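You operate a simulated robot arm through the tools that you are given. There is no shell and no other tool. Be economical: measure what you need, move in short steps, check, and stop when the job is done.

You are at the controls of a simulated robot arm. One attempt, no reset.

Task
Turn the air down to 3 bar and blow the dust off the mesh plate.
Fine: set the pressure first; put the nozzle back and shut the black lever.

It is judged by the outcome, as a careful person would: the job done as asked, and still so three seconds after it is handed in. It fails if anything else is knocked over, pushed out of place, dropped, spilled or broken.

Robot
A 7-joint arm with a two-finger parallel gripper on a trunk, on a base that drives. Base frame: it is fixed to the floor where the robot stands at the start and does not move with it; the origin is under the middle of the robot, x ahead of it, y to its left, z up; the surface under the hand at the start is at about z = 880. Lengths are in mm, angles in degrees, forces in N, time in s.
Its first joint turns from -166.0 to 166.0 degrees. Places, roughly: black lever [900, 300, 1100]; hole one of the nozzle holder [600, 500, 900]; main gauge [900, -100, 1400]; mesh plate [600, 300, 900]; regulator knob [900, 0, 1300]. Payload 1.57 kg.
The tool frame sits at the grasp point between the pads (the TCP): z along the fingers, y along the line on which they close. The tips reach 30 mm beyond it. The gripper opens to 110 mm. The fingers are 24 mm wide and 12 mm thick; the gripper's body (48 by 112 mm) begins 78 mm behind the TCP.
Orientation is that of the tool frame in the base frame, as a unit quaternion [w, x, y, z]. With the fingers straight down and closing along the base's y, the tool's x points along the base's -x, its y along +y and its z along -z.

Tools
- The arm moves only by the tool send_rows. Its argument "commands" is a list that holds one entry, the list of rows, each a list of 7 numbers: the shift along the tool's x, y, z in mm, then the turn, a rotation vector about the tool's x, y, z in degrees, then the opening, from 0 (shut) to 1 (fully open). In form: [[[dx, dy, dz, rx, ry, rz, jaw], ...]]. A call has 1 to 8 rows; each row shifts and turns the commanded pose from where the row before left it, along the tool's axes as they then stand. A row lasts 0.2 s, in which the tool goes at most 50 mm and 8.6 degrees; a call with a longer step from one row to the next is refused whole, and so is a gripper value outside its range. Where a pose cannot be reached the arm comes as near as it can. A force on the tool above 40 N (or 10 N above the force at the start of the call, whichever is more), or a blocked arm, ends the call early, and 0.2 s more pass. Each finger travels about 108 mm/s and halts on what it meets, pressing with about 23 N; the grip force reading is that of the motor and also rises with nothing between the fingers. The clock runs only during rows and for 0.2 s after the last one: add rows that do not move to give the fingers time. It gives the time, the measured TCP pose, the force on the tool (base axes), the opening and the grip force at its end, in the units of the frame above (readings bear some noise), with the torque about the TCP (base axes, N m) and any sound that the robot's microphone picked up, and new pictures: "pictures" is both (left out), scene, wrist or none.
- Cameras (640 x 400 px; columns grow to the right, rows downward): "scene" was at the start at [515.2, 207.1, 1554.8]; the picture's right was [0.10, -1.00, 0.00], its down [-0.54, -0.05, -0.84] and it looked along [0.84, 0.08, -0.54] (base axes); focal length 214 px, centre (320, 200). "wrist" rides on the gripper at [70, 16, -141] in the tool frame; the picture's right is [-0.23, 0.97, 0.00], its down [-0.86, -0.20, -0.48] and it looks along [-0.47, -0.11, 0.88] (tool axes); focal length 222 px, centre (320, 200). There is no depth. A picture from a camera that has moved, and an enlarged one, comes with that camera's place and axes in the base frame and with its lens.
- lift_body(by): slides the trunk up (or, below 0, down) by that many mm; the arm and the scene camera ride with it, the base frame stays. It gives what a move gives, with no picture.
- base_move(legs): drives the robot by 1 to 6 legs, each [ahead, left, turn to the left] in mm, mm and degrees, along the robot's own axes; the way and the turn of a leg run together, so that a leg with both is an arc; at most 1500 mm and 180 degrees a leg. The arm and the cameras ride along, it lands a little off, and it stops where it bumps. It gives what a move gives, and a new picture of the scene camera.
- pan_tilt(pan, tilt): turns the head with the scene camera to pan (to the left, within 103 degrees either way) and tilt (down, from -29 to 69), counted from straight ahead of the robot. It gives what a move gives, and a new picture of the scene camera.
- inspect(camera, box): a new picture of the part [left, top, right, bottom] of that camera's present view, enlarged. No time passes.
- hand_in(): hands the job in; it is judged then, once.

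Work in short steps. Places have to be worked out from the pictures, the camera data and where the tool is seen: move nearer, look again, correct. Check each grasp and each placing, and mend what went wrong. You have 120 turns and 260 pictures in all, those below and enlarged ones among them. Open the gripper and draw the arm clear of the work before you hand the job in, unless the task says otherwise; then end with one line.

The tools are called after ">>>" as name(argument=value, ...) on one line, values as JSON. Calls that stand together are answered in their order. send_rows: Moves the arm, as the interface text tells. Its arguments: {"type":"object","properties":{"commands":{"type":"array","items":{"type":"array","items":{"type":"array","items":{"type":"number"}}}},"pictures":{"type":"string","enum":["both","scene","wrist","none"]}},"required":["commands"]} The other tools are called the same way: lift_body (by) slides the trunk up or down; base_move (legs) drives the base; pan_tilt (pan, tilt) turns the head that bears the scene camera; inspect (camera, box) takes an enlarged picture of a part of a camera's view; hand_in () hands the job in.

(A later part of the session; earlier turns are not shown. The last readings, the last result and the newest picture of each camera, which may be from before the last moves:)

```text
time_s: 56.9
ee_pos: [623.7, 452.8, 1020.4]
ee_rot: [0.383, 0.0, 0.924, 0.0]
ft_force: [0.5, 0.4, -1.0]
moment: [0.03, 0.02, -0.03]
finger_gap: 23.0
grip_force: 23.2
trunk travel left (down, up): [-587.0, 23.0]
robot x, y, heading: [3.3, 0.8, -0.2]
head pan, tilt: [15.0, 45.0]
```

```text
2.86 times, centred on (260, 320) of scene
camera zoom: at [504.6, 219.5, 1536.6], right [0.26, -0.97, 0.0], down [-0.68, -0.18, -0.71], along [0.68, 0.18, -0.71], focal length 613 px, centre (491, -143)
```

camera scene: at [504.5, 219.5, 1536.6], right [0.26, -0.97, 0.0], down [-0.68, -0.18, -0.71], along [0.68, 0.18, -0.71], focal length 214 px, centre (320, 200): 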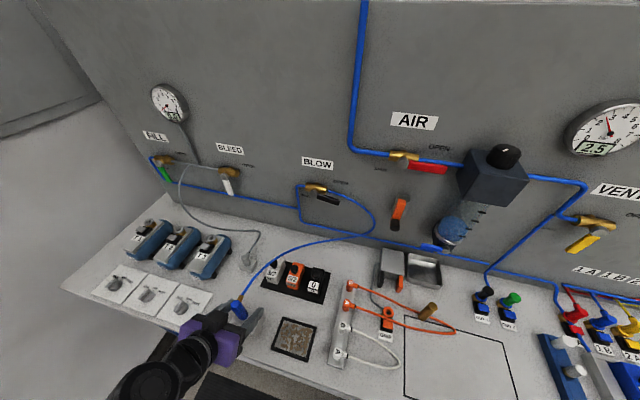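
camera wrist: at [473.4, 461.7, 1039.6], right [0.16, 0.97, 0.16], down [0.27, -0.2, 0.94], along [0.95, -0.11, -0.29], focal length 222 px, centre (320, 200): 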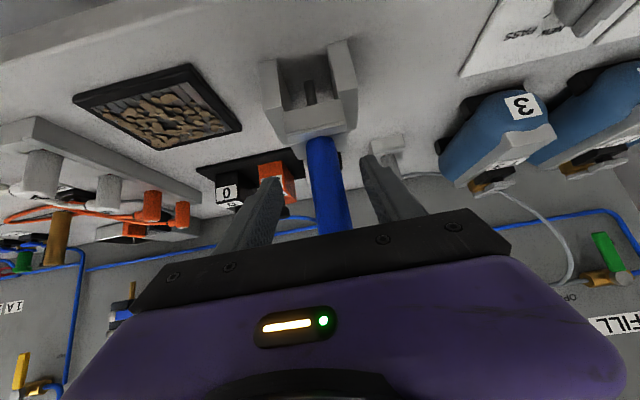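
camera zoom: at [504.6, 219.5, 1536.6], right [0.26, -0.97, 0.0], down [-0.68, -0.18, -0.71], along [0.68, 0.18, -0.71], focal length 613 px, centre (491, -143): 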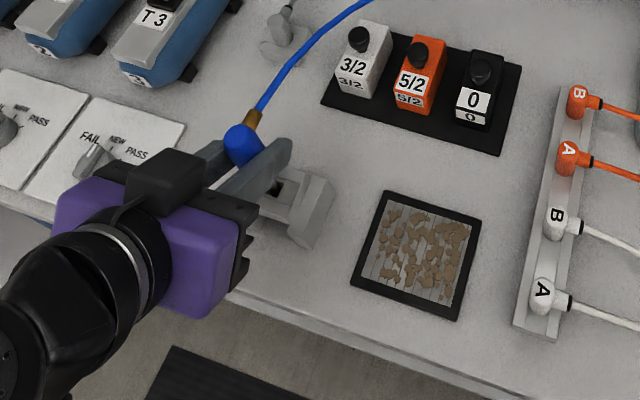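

Lifted cleanly with the hose following. Raise 50 mm more to clear the holder, and move right to the plate's left edge.

>>> send_rows(commands=[[[-17, 0, -17, 0, 0, 0, 0], [-17, 0, -17, 0, 0, 0, 0], [0, -30, 0, 0, 0, 0, 0], [0, -30, 0, 0, 0, 0, 0], [0, -25, 0, 0, 0, 0, 0], [0, 0, 0, 0, 0, 0, 0]]], pictures="both")

>>> inspect(camera="wrist", box=[160, 0, 460, 220])

>>> inspect(camera="scene", box=[200, 270, 360, 390])

```text
time_s: 58.3
ee_pos: [623.2, 367.6, 1069.6]
ee_rot: [0.382, 0.0, 0.924, 0.001]
ft_force: [-1.3, 0.3, -0.2]
moment: [-0.01, -0.02, 0.0]
finger_gap: 22.9
grip_force: 22.7
trunk travel left (down, up): [-587.0, 23.0]
robot x, y, heading: [0.3, 0.2, -0.0]
head pan, tilt: [15.0, 45.0]
camera scene: at [504.5, 219.5, 1536.6], right [0.26, -0.97, 0.0], down [-0.68, -0.18, -0.71], along [0.68, 0.18, -0.71], focal length 214 px, centre (320, 200)
camera wrist: at [475.0, 382.6, 1122.0], right [0.16, 0.97, 0.16], down [0.27, -0.2, 0.94], along [0.95, -0.11, -0.29], focal length 222 px, centre (320, 200)
```

scene: 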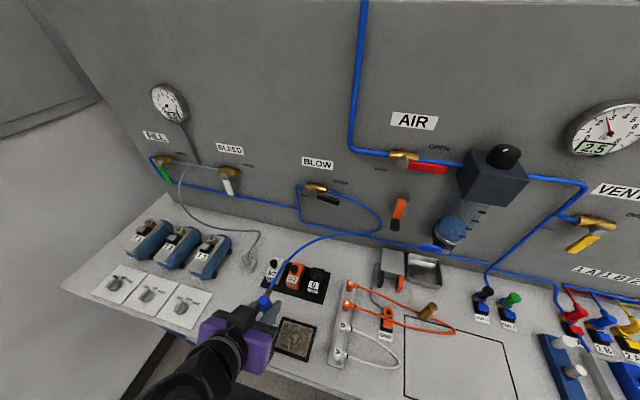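
wrist: 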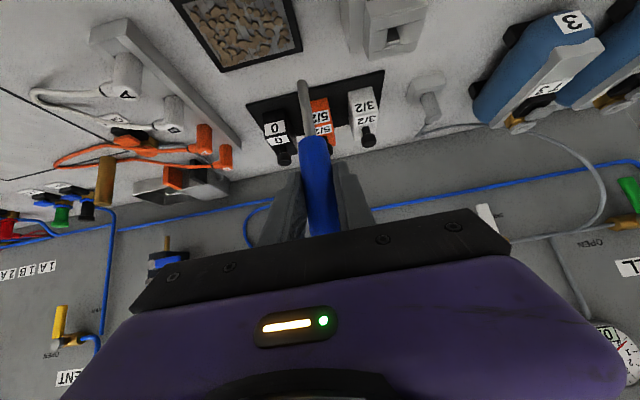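

```text
1.82 times, centred on (310, 110) of wrist
camera zoom: at [475.0, 382.6, 1122.0], right [0.16, 0.97, 0.16], down [0.27, -0.2, 0.94], along [0.95, -0.11, -0.29], focal length 404 px, centre (338, 364)
```

zoom: 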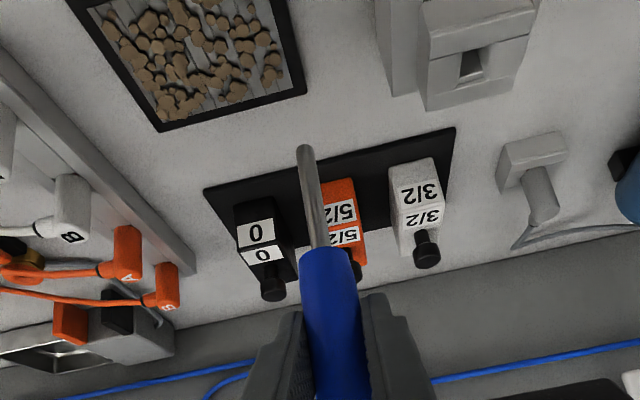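

```text
3.33 times, centred on (280, 330) of scene
camera zoom: at [504.5, 219.5, 1536.6], right [0.26, -0.97, 0.0], down [-0.68, -0.18, -0.71], along [0.68, 0.18, -0.71], focal length 715 px, centre (453, -233)
```

zoom: 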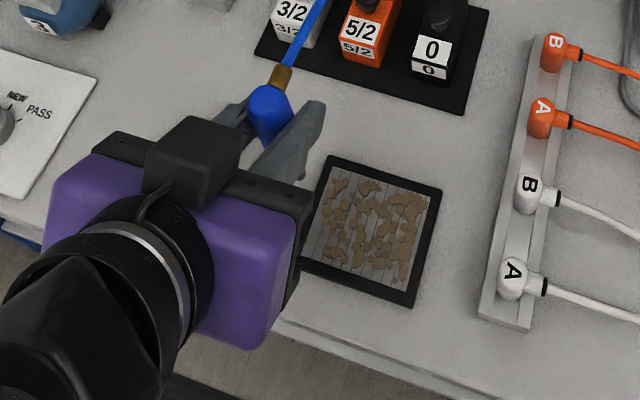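

Tip is ~99 mm below the TCP; the plate spans x≈570–666, y≈272–368. I'll lower so the tip is ~50 mm above the mesh and make a first pass along the plate's left column.

>>> send_rows(commands=[[[12.4, -9, 12.4, 0, 0, 0, 0], [12.4, -9, 12.4, 0, 0, 0, 0], [14, 0, -14, 0, 0, 0, 0], [11, 0, -11, 0, 0, 0, 0], [-14, 0, 14, 0, 0, 0, 0], [-14, 0, 14, 0, 0, 0, 0], [-14, 0, 14, 0, 0, 0, 0], [0, 0, 0, 0, 0, 0, 0]]], pictures="both")

>>> inspect(camera="scene", box=[200, 270, 360, 390])

>>> inspect(camera="wrist", box=[160, 0, 460, 220])

```text
time_s: 60.1
ee_pos: [645.5, 350.5, 1034.0]
ee_rot: [0.381, -0.001, 0.924, 0.0]
ft_force: [-0.1, 0.0, -0.8]
moment: [-0.01, 0.05, -0.02]
finger_gap: 22.8
grip_force: 23.5
trunk travel left (down, up): [-587.0, 23.0]
robot x, y, heading: [-1.4, 1.2, 0.1]
head pan, tilt: [15.0, 45.0]
camera scene: at [504.5, 219.5, 1536.6], right [0.26, -0.97, 0.0], down [-0.68, -0.18, -0.71], along [0.68, 0.18, -0.71], focal length 214 px, centre (320, 200)
camera wrist: at [497.6, 365.7, 1085.7], right [0.16, 0.97, 0.16], down [0.27, -0.2, 0.94], along [0.95, -0.11, -0.29], focal length 222 px, centre (320, 200)
```

scene: 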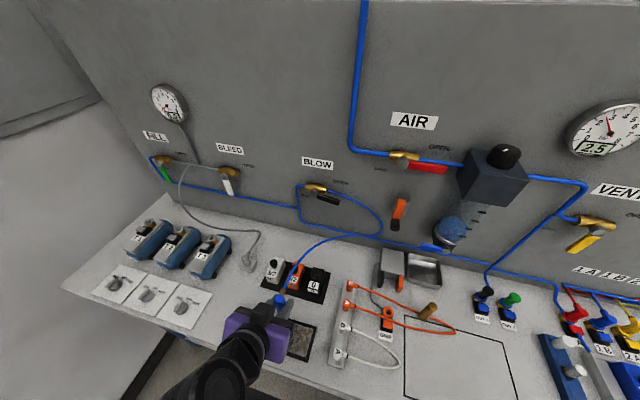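
wrist: 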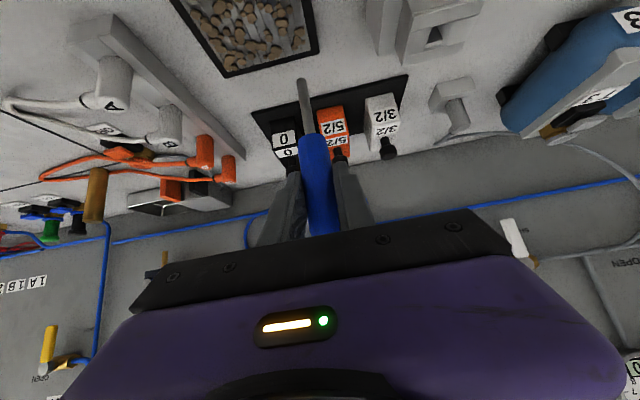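

```text
3.33 times, centred on (280, 330) of scene
camera zoom: at [504.5, 219.5, 1536.6], right [0.26, -0.97, 0.0], down [-0.68, -0.18, -0.71], along [0.68, 0.18, -0.71], focal length 715 px, centre (453, -233)
```

zoom: 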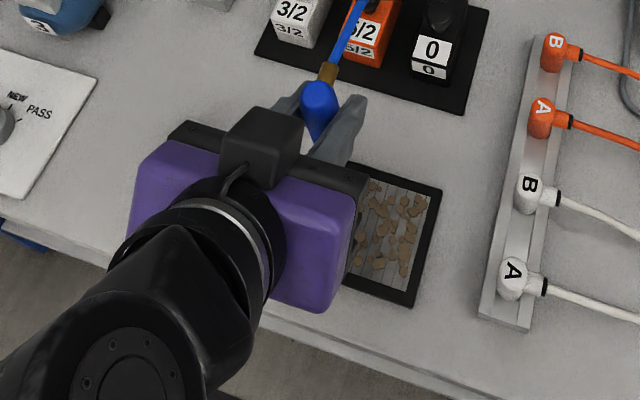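

```text
1.82 times, centred on (310, 110) of wrist
camera zoom: at [497.6, 365.7, 1085.7], right [0.16, 0.97, 0.16], down [0.27, -0.2, 0.94], along [0.95, -0.11, -0.29], focal length 404 px, centre (338, 364)
```

zoom: 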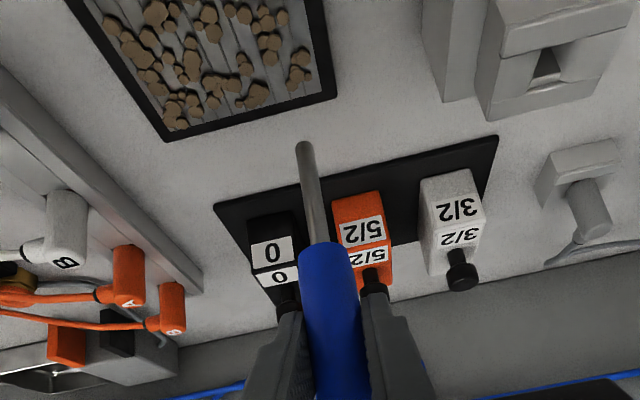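

Dust is thinning. Lower 14 mm and raster more slowly: next lane at y≈340 going toward the robot.

>>> send_rows(commands=[[[10, -8, 10, 0, 0, 0, 0], [7, 0, -7, 0, 0, 0, 0], [7, 0, -7, 0, 0, 0, 0], [7, 0, -7, 0, 0, 0, 0], [7, 0, -7, 0, 0, 0, 0], [7, 0, -7, 0, 0, 0, 0], [7, 0, -7, 0, 0, 0, 0], [4, -14, -4, 0, 0, 0, 0]]], pictures="none")

>>> send_rows(commands=[[[-7, 0, 7, 0, 0, 0, 0], [-7, 0, 7, 0, 0, 0, 0], [-7, 0, 7, 0, 0, 0, 0], [-7, 0, 7, 0, 0, 0, 0], [-7, 0, 7, 0, 0, 0, 0], [-7, 0, 7, 0, 0, 0, 0], [-7, 0, 7, 0, 0, 0, 0], [0, -14, 0, 0, 0, 0, 0]]], pictures="none")

>>> inspect(camera="scene", box=[200, 270, 360, 390])

>>> inspect(camera="wrist", box=[160, 0, 460, 220])

```text
time_s: 61.9
ee_pos: [581.8, 329.4, 1020.0]
ee_rot: [0.382, 0.0, 0.924, 0.0]
ft_force: [0.2, -0.5, -1.4]
moment: [-0.03, -0.01, -0.02]
finger_gap: 23.0
grip_force: 22.8
trunk travel left (down, up): [-587.0, 23.0]
robot x, y, heading: [-3.1, -0.7, 0.0]
head pan, tilt: [15.0, 45.0]
```

```text
time_s: 63.7
ee_pos: [651.6, 315.0, 1021.3]
ee_rot: [0.382, 0.0, 0.924, 0.0]
ft_force: [0.1, -0.8, -0.7]
moment: [0.03, -0.03, 0.0]
finger_gap: 23.1
grip_force: 22.9
trunk travel left (down, up): [-587.0, 23.0]
robot x, y, heading: [1.6, -1.4, -0.0]
head pan, tilt: [15.0, 45.0]
```

```text
3.33 times, centred on (280, 330) of scene
camera zoom: at [504.5, 219.7, 1536.5], right [0.26, -0.97, 0.0], down [-0.68, -0.18, -0.71], along [0.68, 0.18, -0.71], focal length 715 px, centre (453, -233)
```

zoom: 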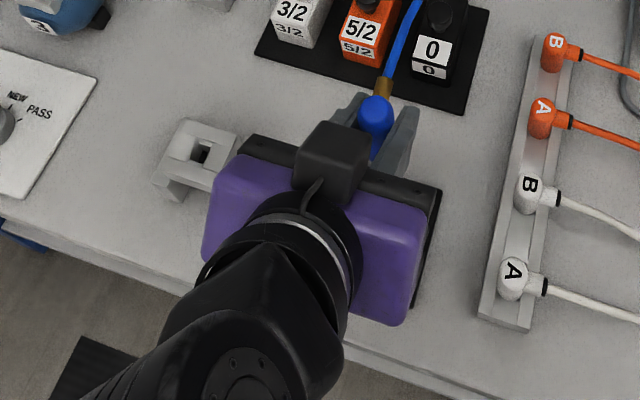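

```text
1.82 times, centred on (310, 110) of wrist
camera zoom: at [503.8, 330.1, 1073.5], right [0.16, 0.97, 0.16], down [0.27, -0.2, 0.94], along [0.95, -0.11, -0.29], focal length 404 px, centre (338, 364)
```

zoom: 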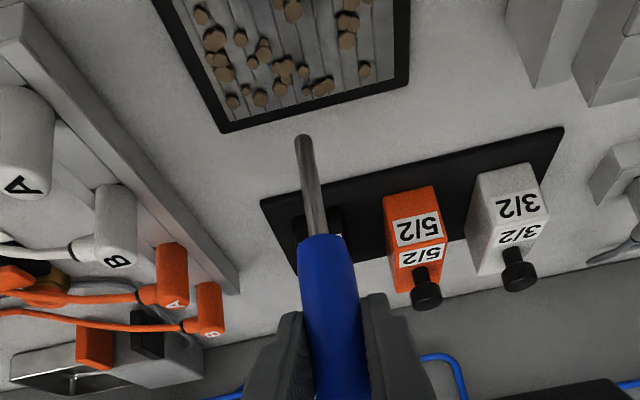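

Much cleaner. Continue with lanes at y≈312, 298, 285.

>>> send_rows(commands=[[[7, 0, -7, 0, 0, 0, 0], [7, 0, -7, 0, 0, 0, 0], [7, 0, -7, 0, 0, 0, 0], [7, 0, -7, 0, 0, 0, 0], [7, 0, -7, 0, 0, 0, 0], [7, 0, -7, 0, 0, 0, 0], [7, 0, -7, 0, 0, 0, 0], [0, -14, 0, 0, 0, 0, 0]]], pictures="none")

>>> send_rows(commands=[[[-7, 0, 7, 0, 0, 0, 0], [-7, 0, 7, 0, 0, 0, 0], [-7, 0, 7, 0, 0, 0, 0], [-7, 0, 7, 0, 0, 0, 0], [-7, 0, 7, 0, 0, 0, 0], [-7, 0, 7, 0, 0, 0, 0], [-7, 0, 7, 0, 0, 0, 0], [0, -14, 0, 0, 0, 0, 0]]], pictures="none")

>>> send_rows(commands=[[[7, 0, -7, 0, 0, 0, 0], [7, 0, -7, 0, 0, 0, 0], [7, 0, -7, 0, 0, 0, 0], [7, 0, -7, 0, 0, 0, 0], [7, 0, -7, 0, 0, 0, 0], [7, 0, -7, 0, 0, 0, 0], [7, 0, -7, 0, 0, 0, 0], [0, 14, 0, 0, 0, 0, 0]]], pictures="both")

>>> inspect(camera="wrist", box=[160, 0, 460, 220])

>>> inspect(camera="scene", box=[200, 270, 360, 390])

```text
time_s: 65.5
ee_pos: [582.1, 300.5, 1019.3]
ee_rot: [0.382, -0.001, 0.924, 0.0]
ft_force: [-0.1, 0.0, -1.5]
moment: [0.0, -0.01, 0.0]
finger_gap: 23.0
grip_force: 23.5
trunk travel left (down, up): [-587.0, 23.0]
robot x, y, heading: [0.2, 0.2, -0.2]
head pan, tilt: [15.0, 45.0]
```

```text
time_s: 67.3
ee_pos: [652.2, 285.8, 1020.3]
ee_rot: [0.381, 0.0, 0.924, 0.0]
ft_force: [0.8, 0.6, -1.3]
moment: [-0.05, 0.03, 0.03]
finger_gap: 22.7
grip_force: 23.0
trunk travel left (down, up): [-587.0, 23.0]
robot x, y, heading: [-0.7, -0.4, -0.1]
head pan, tilt: [15.0, 45.0]
```

```text
time_s: 69.1
ee_pos: [582.4, 299.6, 1019.9]
ee_rot: [0.382, 0.0, 0.924, 0.0]
ft_force: [0.3, -0.5, -0.9]
moment: [0.01, -0.03, -0.03]
finger_gap: 22.9
grip_force: 23.0
trunk travel left (down, up): [-587.0, 23.0]
robot x, y, heading: [-0.7, -1.8, 0.0]
head pan, tilt: [15.0, 45.0]
camera scene: at [504.5, 219.3, 1536.6], right [0.26, -0.97, 0.0], down [-0.68, -0.18, -0.71], along [0.68, 0.18, -0.71], focal length 214 px, centre (320, 200)
camera wrist: at [433.5, 316.6, 1072.7], right [0.16, 0.97, 0.16], down [0.27, -0.2, 0.94], along [0.95, -0.11, -0.29], focal length 222 px, centre (320, 200)
```

scene: 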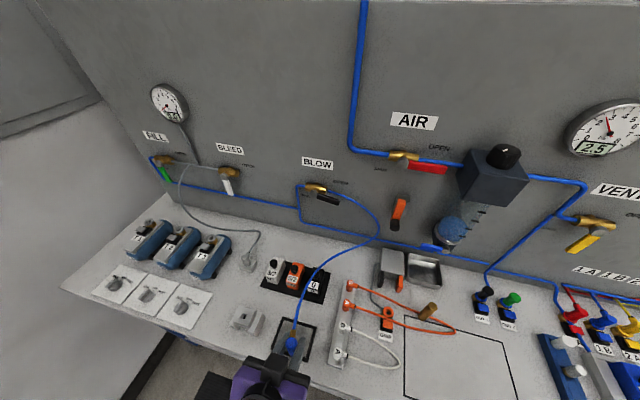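
wrist: 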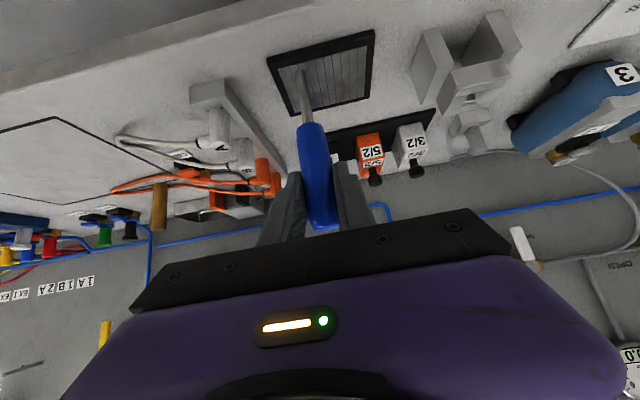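

```text
1.82 times, centred on (310, 110) of wrist
camera zoom: at [433.5, 316.6, 1072.7], right [0.16, 0.97, 0.16], down [0.27, -0.2, 0.94], along [0.95, -0.11, -0.29], focal length 404 px, centre (338, 364)
```

zoom: 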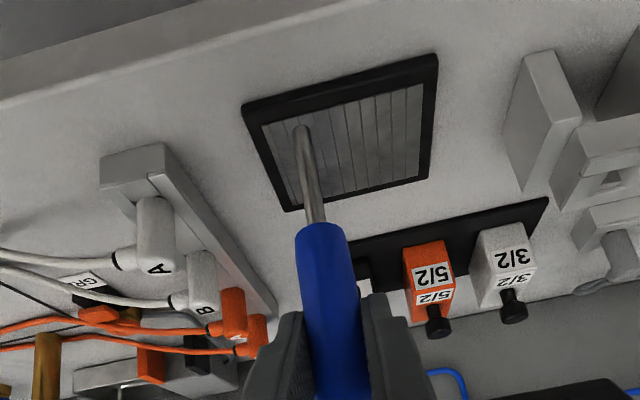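

```text
3.33 times, centred on (280, 330) of scene
camera zoom: at [504.5, 219.3, 1536.6], right [0.26, -0.97, 0.0], down [-0.68, -0.18, -0.71], along [0.68, 0.18, -0.71], focal length 715 px, centre (453, -233)
```

zoom: 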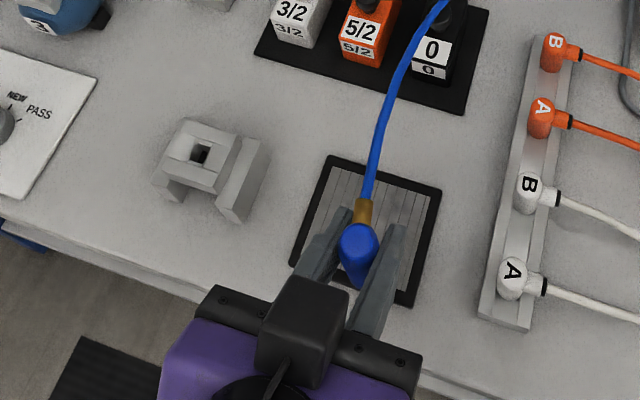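

Mesh is clean and the plate hasn't moved. Now return: rise 49 mm, shift back over the holder by the exact reverse of my moves, and look before inserting.

>>> send_rows(commands=[[[-17.4, 0, -17.4, 0, 0, 0, 0], [-17.4, 0, -17.4, 0, 0, 0, 0], [-29, 0, 29, 0, 0, 0, 0], [0, 40, 0, 0, 0, 0, 0], [0, 40, 0, 0, 0, 0, 0], [0, 40, 0, 0, 0, 0, 0], [0, 33, 0, 0, 0, 0, 0], [0, 0, 0, 0, 0, 0, 0]]], pictures="none")

>>> send_rows(commands=[[[6, 0, 6, 0, 0, 0, 0], [6, 0, 6, 0, 0, 0, 0], [0, 0, 0, 0, 0, 0, 0], [0, 0, 0, 0, 0, 0, 0]]], pictures="both")

>>> inspect(camera="wrist", box=[220, 40, 460, 220])

>>> inspect(camera="scene", box=[180, 250, 340, 390])

```text
time_s: 70.9
ee_pos: [623.9, 452.7, 1067.9]
ee_rot: [0.382, 0.0, 0.924, 0.0]
ft_force: [0.7, 0.0, -0.4]
moment: [-0.04, 0.0, 0.01]
finger_gap: 22.9
grip_force: 23.0
trunk travel left (down, up): [-587.0, 23.0]
robot x, y, heading: [-2.3, -0.9, -0.2]
head pan, tilt: [15.0, 45.0]
```

```text
time_s: 71.9
ee_pos: [623.1, 453.0, 1053.4]
ee_rot: [0.382, 0.001, 0.924, 0.0]
ft_force: [-0.4, 0.8, -0.5]
moment: [0.0, 0.01, -0.04]
finger_gap: 23.0
grip_force: 23.0
trunk travel left (down, up): [-587.0, 23.0]
robot x, y, heading: [-3.2, 1.1, -0.3]
head pan, tilt: [15.0, 45.0]
camera scene: at [504.5, 219.5, 1536.6], right [0.26, -0.97, 0.0], down [-0.68, -0.18, -0.71], along [0.68, 0.18, -0.71], focal length 214 px, centre (320, 200)
camera wrist: at [475.1, 467.9, 1105.3], right [0.16, 0.97, 0.16], down [0.27, -0.2, 0.94], along [0.95, -0.11, -0.29], focal length 222 px, centre (320, 200)
```

scene: 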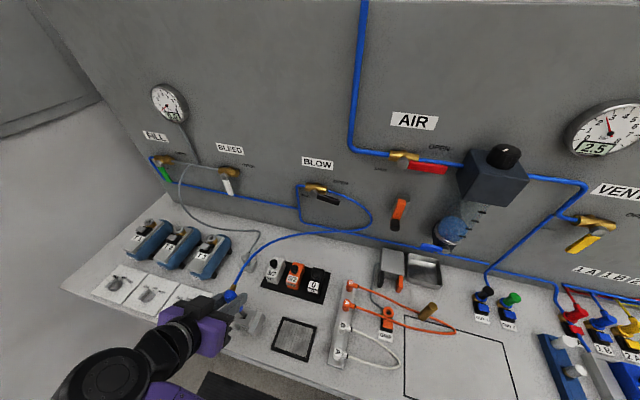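
wrist: 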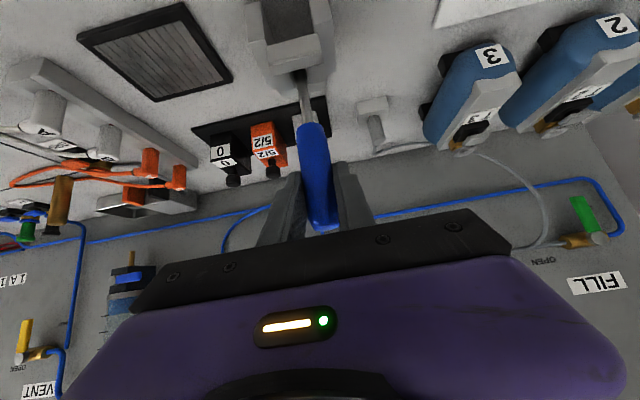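

```text
2.22 times, centred on (340, 130) of wrist
camera zoom: at [475.1, 467.9, 1105.3], right [0.16, 0.97, 0.16], down [0.27, -0.2, 0.94], along [0.95, -0.11, -0.29], focal length 494 px, centre (276, 356)
```

zoom: 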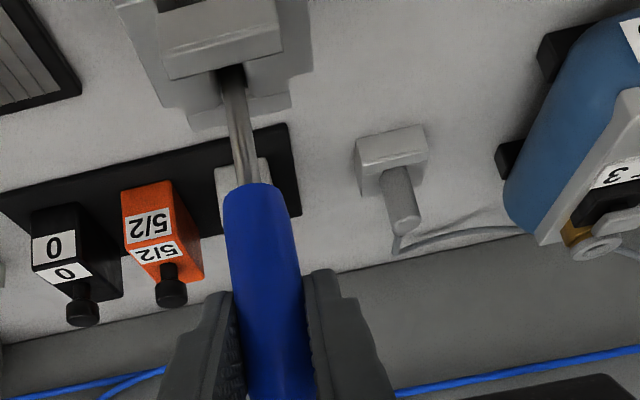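

```text
2.86 times, centred on (260, 320) of scene
camera zoom: at [504.5, 219.5, 1536.6], right [0.26, -0.97, 0.0], down [-0.68, -0.18, -0.71], along [0.68, 0.18, -0.71], focal length 613 px, centre (491, -143)
```

zoom: 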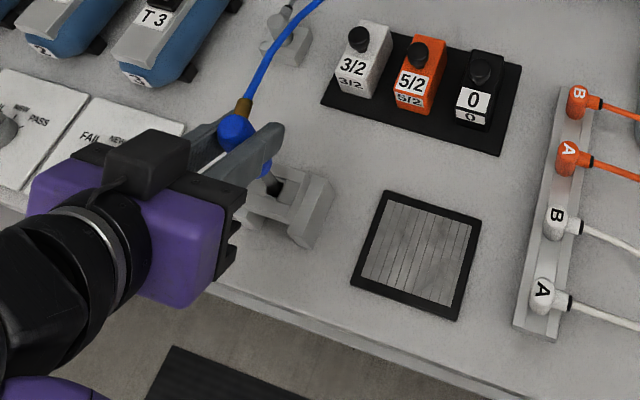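

Clean plate, and the tip is over the hole. Lower slowly 34 mm and check.

>>> send_rows(commands=[[[4, 0, 4, 0, 0, 0, 0], [4, 0, 4, 0, 0, 0, 0], [4, 0, 4, 0, 0, 0, 0], [4, 0, 4, 0, 0, 0, 0], [4, 0, 4, 0, 0, 0, 0], [4, 0, 4, 0, 0, 0, 0], [0, 0, 0, 0, 0, 0, 0]]], pictures="none")

>>> inspect(camera="wrist", box=[220, 20, 460, 200])

```text
time_s: 73.5
ee_pos: [623.4, 452.9, 1018.4]
ee_rot: [0.382, 0.0, 0.924, 0.0]
ft_force: [0.5, 0.6, -0.9]
moment: [0.06, -0.03, -0.03]
finger_gap: 22.8
grip_force: 23.1
trunk travel left (down, up): [-587.0, 23.0]
robot x, y, heading: [-1.0, -3.4, -0.2]
head pan, tilt: [15.0, 45.0]
```

```text
2.22 times, centred on (340, 110) of wrist
camera zoom: at [474.5, 468.9, 1070.7], right [0.16, 0.97, 0.16], down [0.27, -0.2, 0.94], along [0.95, -0.11, -0.29], focal length 494 px, centre (276, 400)
```

zoom: 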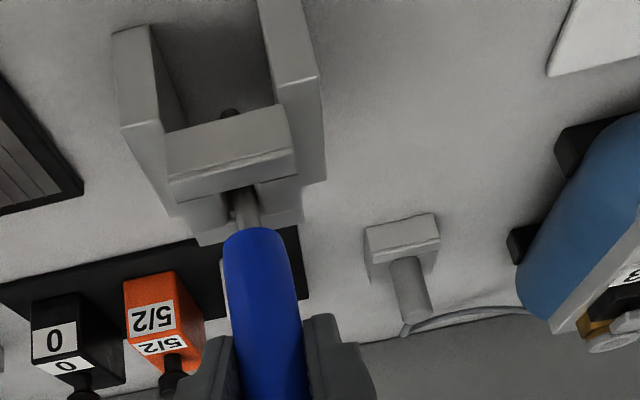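

The tip is emerging below the bridge, no contact force. Lower the remaining ~27 mm.

>>> send_rows(commands=[[[4, 0, 4, 0, 0, 0, 0], [4, 0, 4, 0, 0, 0, 0], [4, 0, 4, 0, 0, 0, 0], [4, 0, 4, 0, 0, 0, 0], [3.2, 0, 3.2, 0, 0, 0, 0], [0, 0, 0, 0, 0, 0, 0]]], pictures="none")

>>> inspect(camera="wrist", box=[220, 20, 460, 200])

```text
time_s: 74.9
ee_pos: [622.7, 452.9, 993.9]
ee_rot: [0.383, -0.001, 0.924, 0.002]
ft_force: [2.5, 4.9, 20.0]
moment: [0.04, -0.17, 0.02]
finger_gap: 23.0
grip_force: 22.9
trunk travel left (down, up): [-587.0, 23.0]
robot x, y, heading: [-0.2, 0.9, -0.1]
head pan, tilt: [15.0, 45.0]
```

```text
2.22 times, centred on (340, 110) of wrist
camera zoom: at [474.5, 468.2, 1044.5], right [0.16, 0.97, 0.16], down [0.27, -0.2, 0.94], along [0.95, -0.11, -0.29], focal length 494 px, centre (276, 400)
```

zoom: 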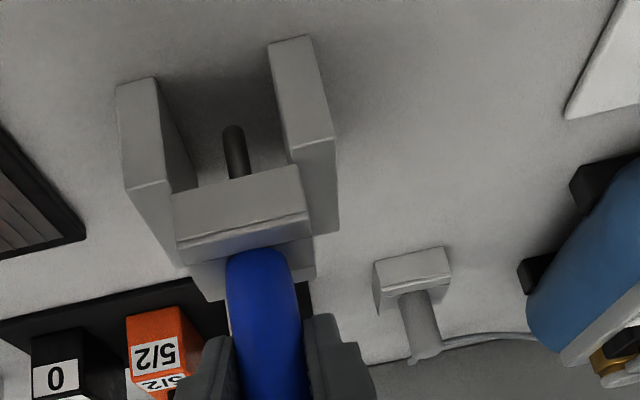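

20 N upward: the shoulder is seated on the bridge and the tip shows fully below. Release gently.

>>> send_rows(commands=[[[-2, 0, -2, 0, 0, 0, 0], [0, 0, 0, 0, 0, 0, 0.4], [0, 0, 0, 0, 0, 0, 0.6], [0, 0, 0, 0, 0, 0, 0.6], [0, 0, 0, 0, 0, 0, 0.6]]], pictures="both")

>>> inspect(camera="wrist", box=[220, 20, 460, 200])

>>> inspect(camera="scene", box=[180, 250, 340, 390])

```text
time_s: 76.1
ee_pos: [622.4, 453.2, 994.1]
ee_rot: [0.382, 0.0, 0.924, 0.0]
ft_force: [-0.2, 0.0, 0.8]
moment: [0.03, -0.02, -0.02]
finger_gap: 66.1
grip_force: 0.0
trunk travel left (down, up): [-587.0, 23.0]
robot x, y, heading: [-1.5, 0.2, 0.3]
head pan, tilt: [15.0, 45.0]
camera scene: at [504.5, 219.5, 1536.6], right [0.26, -0.97, 0.0], down [-0.68, -0.18, -0.71], along [0.68, 0.18, -0.71], focal length 214 px, centre (320, 200)
camera wrist: at [474.1, 467.8, 1046.2], right [0.16, 0.97, 0.16], down [0.27, -0.2, 0.94], along [0.95, -0.11, -0.29], focal length 222 px, centre (320, 200)
```

scene: 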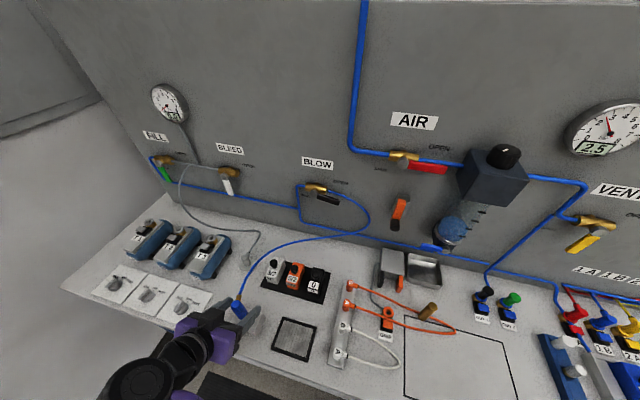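
wrist: 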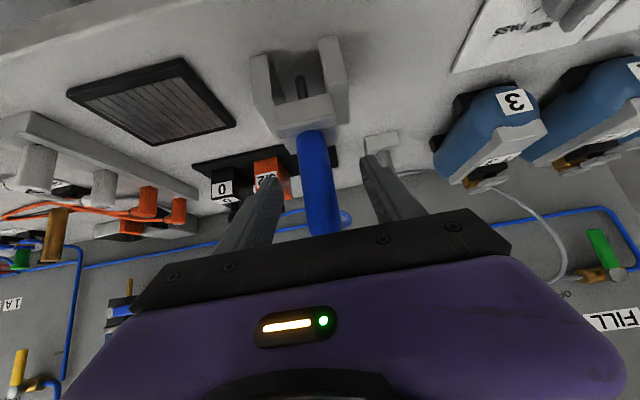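

```text
2.22 times, centred on (340, 110) of wrist
camera zoom: at [474.1, 467.8, 1046.2], right [0.16, 0.97, 0.16], down [0.27, -0.2, 0.94], along [0.95, -0.11, -0.29], focal length 494 px, centre (276, 400)
```

zoom: 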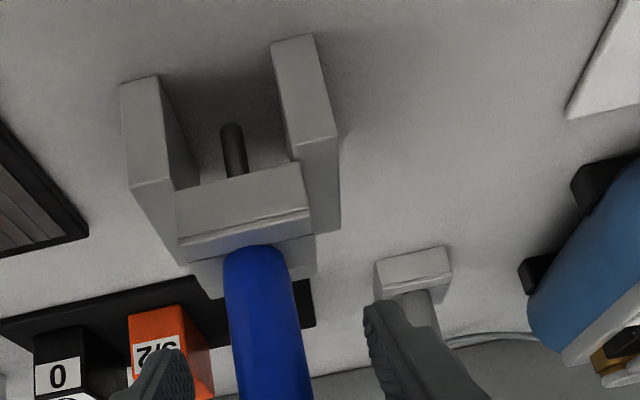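

```text
2.86 times, centred on (260, 320) of scene
camera zoom: at [504.5, 219.5, 1536.6], right [0.26, -0.97, 0.0], down [-0.68, -0.18, -0.71], along [0.68, 0.18, -0.71], focal length 613 px, centre (491, -143)
```

zoom: 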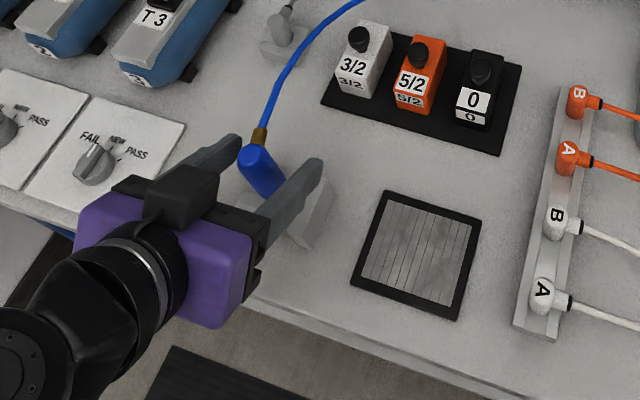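

The nozzle stands seated in the holder on its own. Retreat along the tool axis, then up and right toward the lever, closing the fingers.

>>> send_rows(commands=[[[0, 0, -39, 0, 0, 0, 0.6], [0, 0, -39, 0, 0, 0, 0.6], [0, 0, -40, 0, 0, 0, 0.6], [-19.5, -36.5, -19.5, 0, 0, 0, 0.4], [-19.5, -36.5, -19.5, 0, 0, 0, 0.2], [-19.5, -36.5, -19.5, 0, 0, 0, 0], [-19.5, -36.5, -19.5, 0, 0, 0, 0], [0, 0, 0, 0, 0, 0, 0]]], pictures="scene")

>>> send_rows(commands=[[[-30, 0, 30, 0, 0, 0, 0], [-30, 0, 30, 0, 0, 0, 0], [-30, 0, 30, 0, 0, 0, 0], [-30, 0, 30, 0, 0, 0, 0], [-30, 0, 30, 0, 0, 0, 0], [-30, 0, 30, 0, 0, 0, 0], [-30, 0, 30, 0, 0, 0, 0], [0, 0, 0, 0, 0, 0, 0]]], pictures="both")

```text
time_s: 77.9
ee_pos: [537.5, 308.3, 1185.2]
ee_rot: [0.382, 0.0, 0.924, 0.0]
ft_force: [0.4, -0.5, 0.7]
moment: [0.0, 0.01, -0.01]
finger_gap: 0.0
grip_force: 21.2
trunk travel left (down, up): [-587.0, 23.0]
robot x, y, heading: [1.8, 4.0, -0.1]
head pan, tilt: [15.0, 45.0]
camera scene: at [504.5, 219.4, 1536.6], right [0.26, -0.97, 0.0], down [-0.68, -0.18, -0.71], along [0.68, 0.18, -0.71], focal length 214 px, centre (320, 200)
```

scene: 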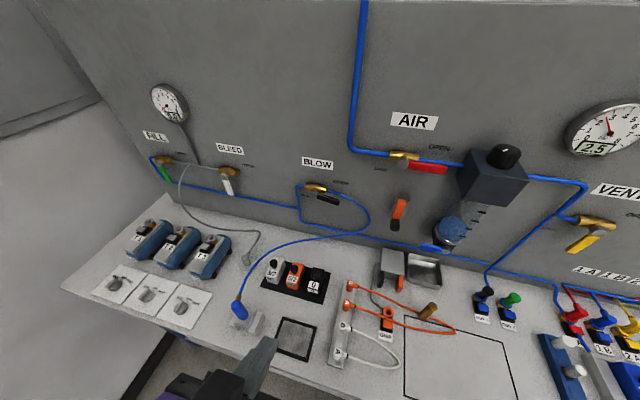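

```text
time_s: 79.7
ee_pos: [836.9, 311.4, 1185.8]
ee_rot: [0.382, 0.0, 0.924, 0.0]
ft_force: [0.0, -0.4, 0.2]
moment: [-0.01, 0.01, 0.01]
finger_gap: 0.2
grip_force: 21.4
trunk travel left (down, up): [-587.0, 23.0]
robot x, y, heading: [-3.1, -1.1, 0.0]
head pan, tilt: [15.0, 45.0]
camera scene: at [504.6, 219.4, 1536.6], right [0.26, -0.97, 0.0], down [-0.68, -0.18, -0.71], along [0.68, 0.18, -0.71], focal length 214 px, centre (320, 200)
camera wrist: at [688.7, 325.7, 1238.0], right [0.16, 0.97, 0.16], down [0.27, -0.2, 0.94], along [0.95, -0.11, -0.29], focal length 222 px, centre (320, 200)
```

scene: 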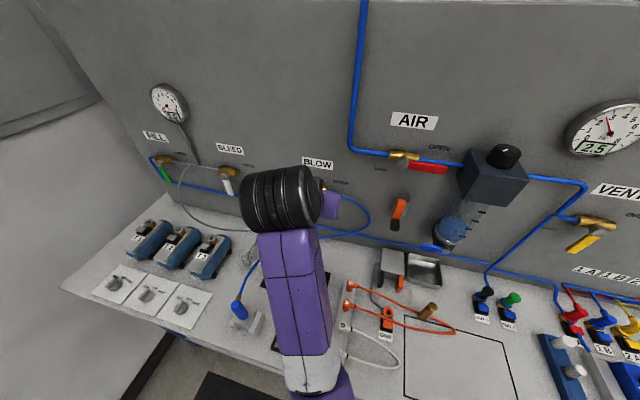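
wrist: 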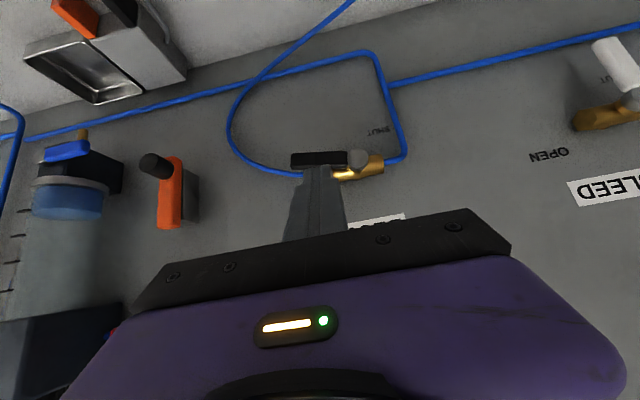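

Fingertips are above the open lever. Move in to lever depth at y≈303, then press down along the arc.

>>> send_rows(commands=[[[-21.5, -4, 21.5, 0, 0, 0, 0], [-21.5, -4, 21.5, 0, 0, 0, 0], [0, 0, 0, 0, 0, 0, 0], [9, 0, 9, 0, 0, 0, 0], [9, 0, 9, 0, 0, 0, 0], [9, -2, 9, 0, 0, 0, 0], [0, 0, 0, 0, 0, 0, 0]]], pictures="wrist")

```text
time_s: 81.3
ee_pos: [897.7, 296.8, 1147.3]
ee_rot: [0.382, 0.0, 0.924, 0.0]
ft_force: [1.0, -0.1, 0.0]
moment: [0.0, -0.01, 0.0]
finger_gap: 0.0
grip_force: 21.4
trunk travel left (down, up): [-587.0, 23.0]
robot x, y, heading: [-1.0, -0.0, 0.1]
head pan, tilt: [15.0, 45.0]
camera wrist: at [750.4, 311.7, 1199.6], right [0.16, 0.97, 0.16], down [0.27, -0.2, 0.94], along [0.95, -0.11, -0.29], focal length 222 px, centre (320, 200)
```

wrist: 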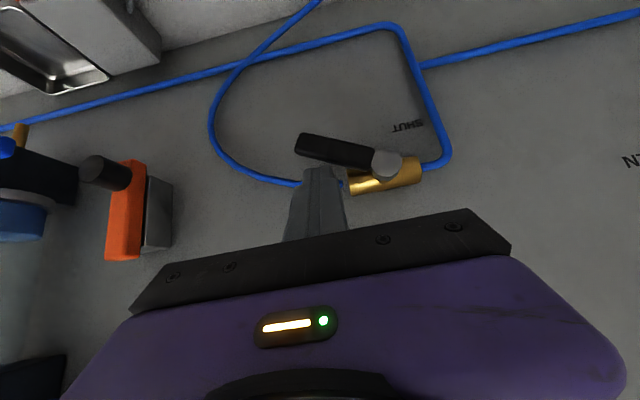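

The lever is turning. Continue down and then left along the arc.

>>> send_rows(commands=[[[9.2, 1, 9.2, 0, 0, 0, 0], [8.5, 3, 8.5, 0, 0, 0, 0], [7.8, 5, 7.8, 0, 0, 0, 0], [5.6, 9, 5.6, 0, 0, 0, 0], [5.6, 9, 5.6, 0, 0, 0, 0], [0, 4, 0, 0, 0, 0, 0], [0, 0, 0, 0, 0, 0, 0]]], pictures="wrist")

```text
time_s: 82.9
ee_pos: [897.5, 328.3, 1097.4]
ee_rot: [0.382, 0.0, 0.924, 0.0]
ft_force: [0.0, 0.0, -0.9]
moment: [0.0, 0.01, -0.03]
finger_gap: 0.0
grip_force: 21.2
trunk travel left (down, up): [-587.0, 23.0]
robot x, y, heading: [-0.6, -0.4, -0.1]
head pan, tilt: [15.0, 45.0]
camera wrist: at [749.1, 343.6, 1148.9], right [0.16, 0.97, 0.16], down [0.27, -0.2, 0.94], along [0.95, -0.11, -0.29], focal length 222 px, centre (320, 200)
```

wrist: 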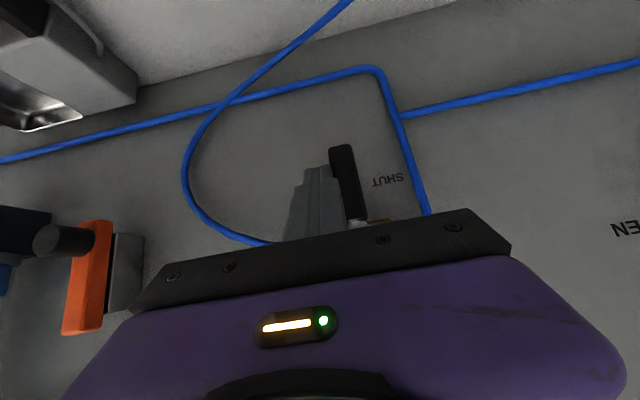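

Lever appears back to vertical. Ease off to the right and back away to verify.

>>> send_rows(commands=[[[0, -5, 0, 0, 0, 0, 0], [0, 0, -35, 0, 0, 0, 0], [0, 0, -45, 0, 0, 0, 0], [0, -30, -30, 0, 0, 0, 0], [0, -40, 0, 0, 0, 0, 0], [0, 0, 0, 0, 0, 0, 0]]], pictures="both")

>>> inspect(camera="wrist", box=[280, 60, 520, 240])

>>> inspect(camera="scene", box=[540, 80, 640, 160])

```text
time_s: 84.3
ee_pos: [817.1, 252.8, 1177.8]
ee_rot: [0.382, 0.0, 0.924, -0.001]
ft_force: [0.1, 0.7, 0.5]
moment: [0.01, -0.02, 0.03]
finger_gap: 0.1
grip_force: 21.3
trunk travel left (down, up): [-587.0, 23.0]
robot x, y, heading: [2.0, -2.3, 0.1]
head pan, tilt: [15.0, 45.0]
camera scene: at [504.5, 219.5, 1536.6], right [0.26, -0.97, 0.0], down [-0.68, -0.18, -0.71], along [0.68, 0.18, -0.71], focal length 214 px, centre (320, 200)
camera wrist: at [669.5, 268.0, 1230.1], right [0.16, 0.97, 0.16], down [0.27, -0.2, 0.94], along [0.95, -0.11, -0.29], focal length 222 px, centre (320, 200)
```

scene: 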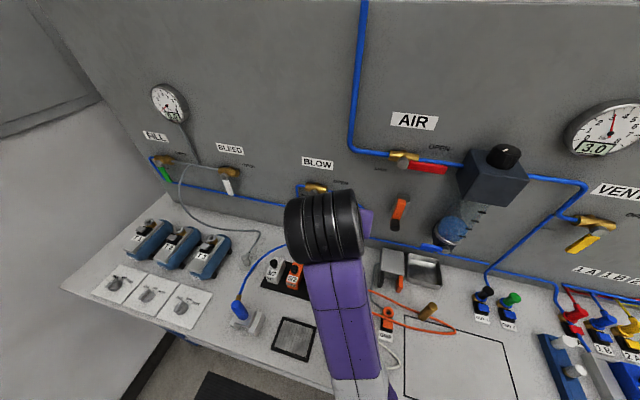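
wrist: 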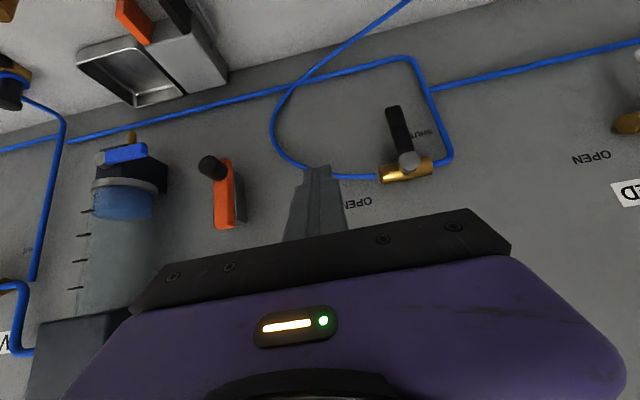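

```text
2.22 times, centred on (400, 150) of wrist
camera zoom: at [669.5, 268.0, 1230.1], right [0.16, 0.97, 0.16], down [0.27, -0.2, 0.94], along [0.95, -0.11, -0.29], focal length 494 px, centre (142, 311)
```

zoom: 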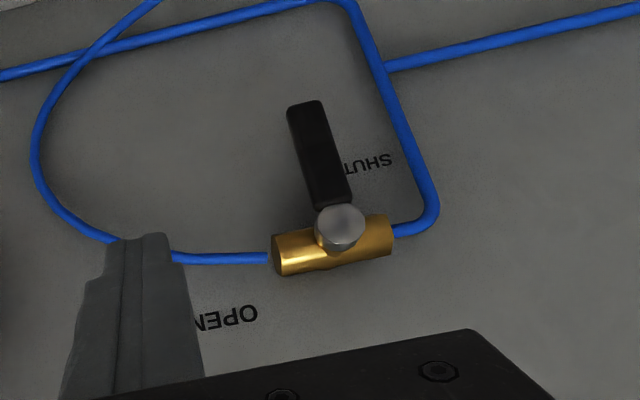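

```text
5.00 times, centred on (590, 120) of scene
camera zoom: at [504.5, 219.5, 1536.6], right [0.26, -0.97, 0.0], down [-0.68, -0.18, -0.71], along [0.68, 0.18, -0.71], focal length 1072 px, centre (-1030, 600)
```

zoom: 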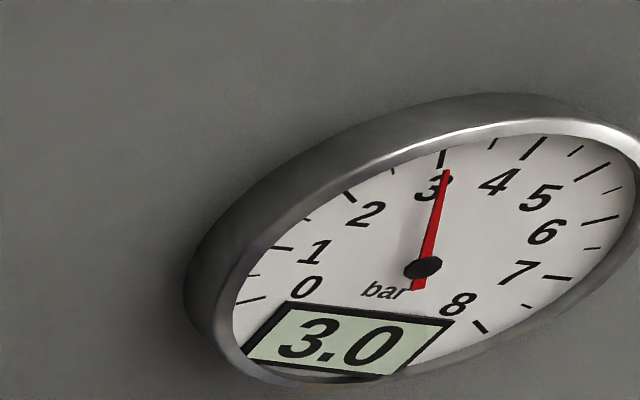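

Gauge back at 3.0 and lever down. Retreat the arm clear with open gripper and compare the lever with its original SHUT position.

>>> send_rows(commands=[[[31, 0, -31, 0, 0, 0, 0.5], [31, 0, -31, 0, 0, 0, 0.8], [0, -30, -31, 0, 0, 0, 0.8], [-10, -40, -10, 0, 0, 0, 0.8], [-10, -40, -10, 0, 0, 0, 0.8], [-10, -40, -10, 0, 0, 0, 0.8], [-10, -40, -10, 0, 0, 0, 0.8], [0, 0, 0, 0, 0, 0, 0.8]]], pictures="scene")

>>> inspect(camera="scene", box=[270, 140, 410, 260])

>>> inspect(camera="scene", box=[200, 250, 340, 370])

```text
time_s: 86.1
ee_pos: [750.3, 80.9, 1254.9]
ee_rot: [0.381, 0.0, 0.925, 0.0]
ft_force: [-0.1, -0.4, -0.3]
moment: [-0.02, 0.01, -0.02]
finger_gap: 88.0
grip_force: 0.1
out of reach, approached as far as the arm can: row 5, 6, 7
trunk travel left (down, up): [-587.0, 23.0]
robot x, y, heading: [2.2, 1.8, 0.3]
head pan, tilt: [15.0, 45.0]
camera scene: at [504.5, 219.5, 1536.6], right [0.26, -0.97, 0.0], down [-0.68, -0.18, -0.71], along [0.68, 0.18, -0.71], focal length 214 px, centre (320, 200)
```

scene: 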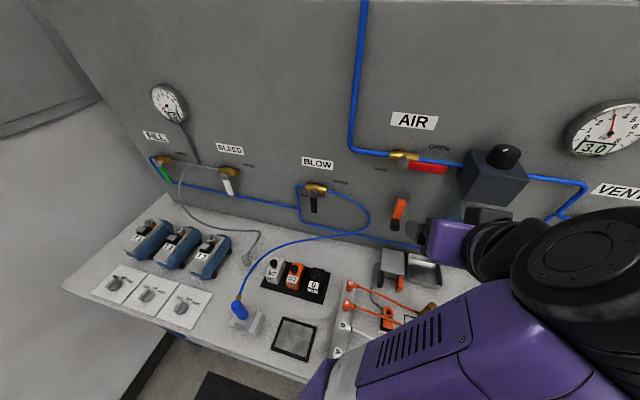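

```text
3.33 times, centred on (340, 200) of scene
camera zoom: at [504.5, 219.5, 1536.6], right [0.26, -0.97, 0.0], down [-0.68, -0.18, -0.71], along [0.68, 0.18, -0.71], focal length 715 px, centre (253, 200)
```

zoom: 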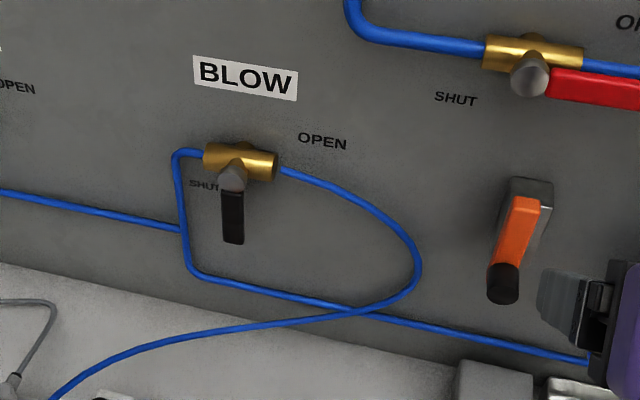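

```text
3.33 times, centred on (270, 310) of scene
camera zoom: at [504.5, 219.5, 1536.6], right [0.26, -0.97, 0.0], down [-0.68, -0.18, -0.71], along [0.68, 0.18, -0.71], focal length 715 px, centre (487, -167)
```

zoom: 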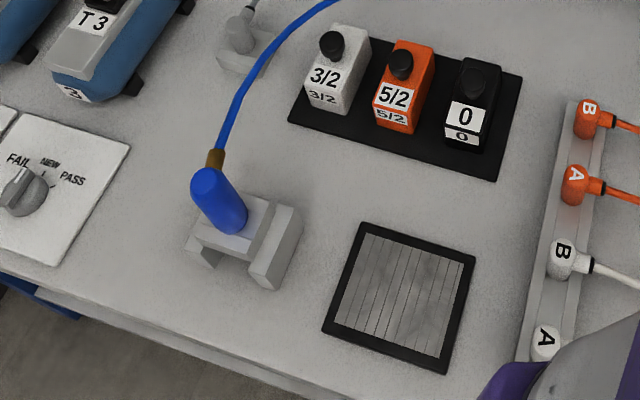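

Lever, nozzle, holder and plate all match their original places, and the plate is clean. The arm is folded somewhat; raise it clear and check once more.

>>> send_rows(commands=[[[-25, 20, -25, 0, 0, 0, 0.8], [-25, 20, -25, 0, 0, 0, 0.8], [-25, 20, -25, 0, 0, 0, 0.8], [-25, 20, -25, 0, 0, 0, 0.8], [-25, 0, -25, 0, 0, 0, 0.8], [0, 0, 0, 0, 0, 0, 0.8]]], pictures="both")

>>> inspect(camera="scene", box=[320, 200, 640, 400])

>>> inspect(camera="scene", box=[540, 80, 640, 160])

```text
time_s: 87.5
ee_pos: [750.9, 160.2, 1428.2]
ee_rot: [0.379, 0.0, 0.925, -0.001]
ft_force: [-0.1, 0.2, 0.5]
moment: [0.02, 0.0, 0.01]
finger_gap: 88.0
grip_force: 0.1
trunk travel left (down, up): [-587.0, 23.0]
robot x, y, heading: [-0.8, -0.1, 0.0]
head pan, tilt: [15.0, 45.0]
camera scene: at [506.0, 218.7, 1538.9], right [0.25, -0.97, 0.0], down [-0.67, -0.17, -0.73], along [0.7, 0.18, -0.69], focal length 214 px, centre (320, 200)
camera wrist: at [603.1, 176.9, 1480.5], right [0.16, 0.97, 0.16], down [0.27, -0.2, 0.94], along [0.95, -0.11, -0.3], focal length 222 px, centre (320, 200)
```

scene: 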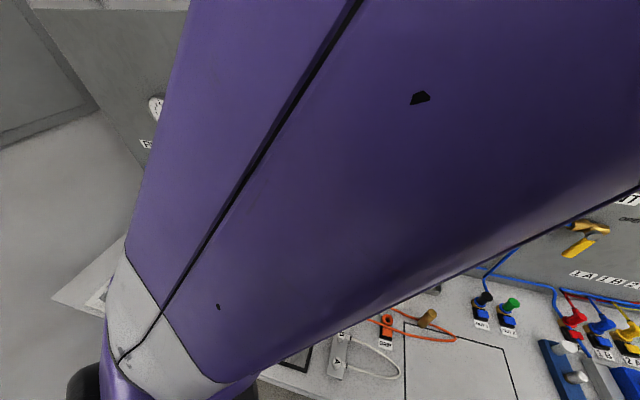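
wrist: 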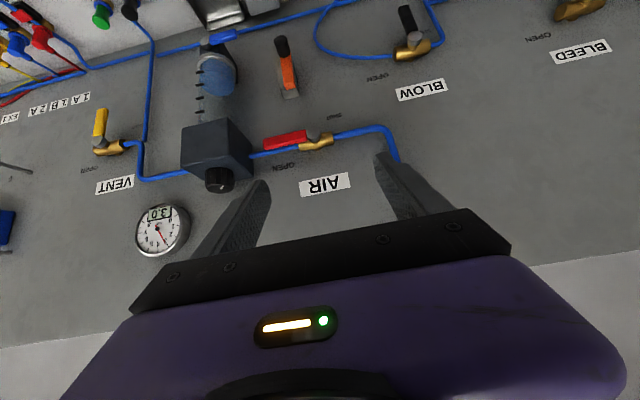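

```text
2.00 times, centred on (480, 300) of scene
camera zoom: at [506.0, 218.7, 1538.9], right [0.25, -0.97, 0.0], down [-0.67, -0.17, -0.73], along [0.7, 0.18, -0.69], focal length 429 px, centre (0, 0)
```

zoom: 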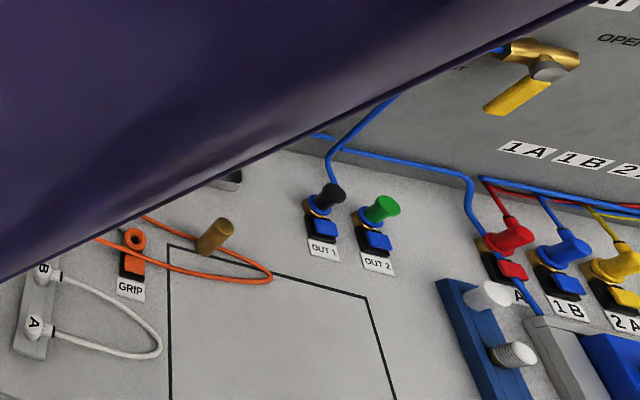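

```text
5.00 times, centred on (590, 120) of scene
camera zoom: at [506.0, 218.7, 1538.9], right [0.25, -0.97, 0.0], down [-0.67, -0.17, -0.73], along [0.7, 0.18, -0.69], focal length 1072 px, centre (-1030, 600)
```

zoom: 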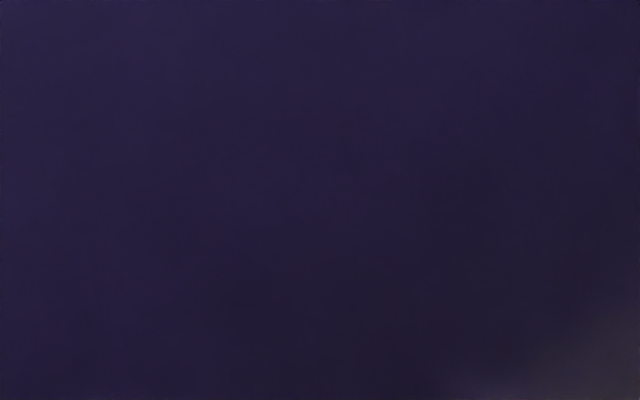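

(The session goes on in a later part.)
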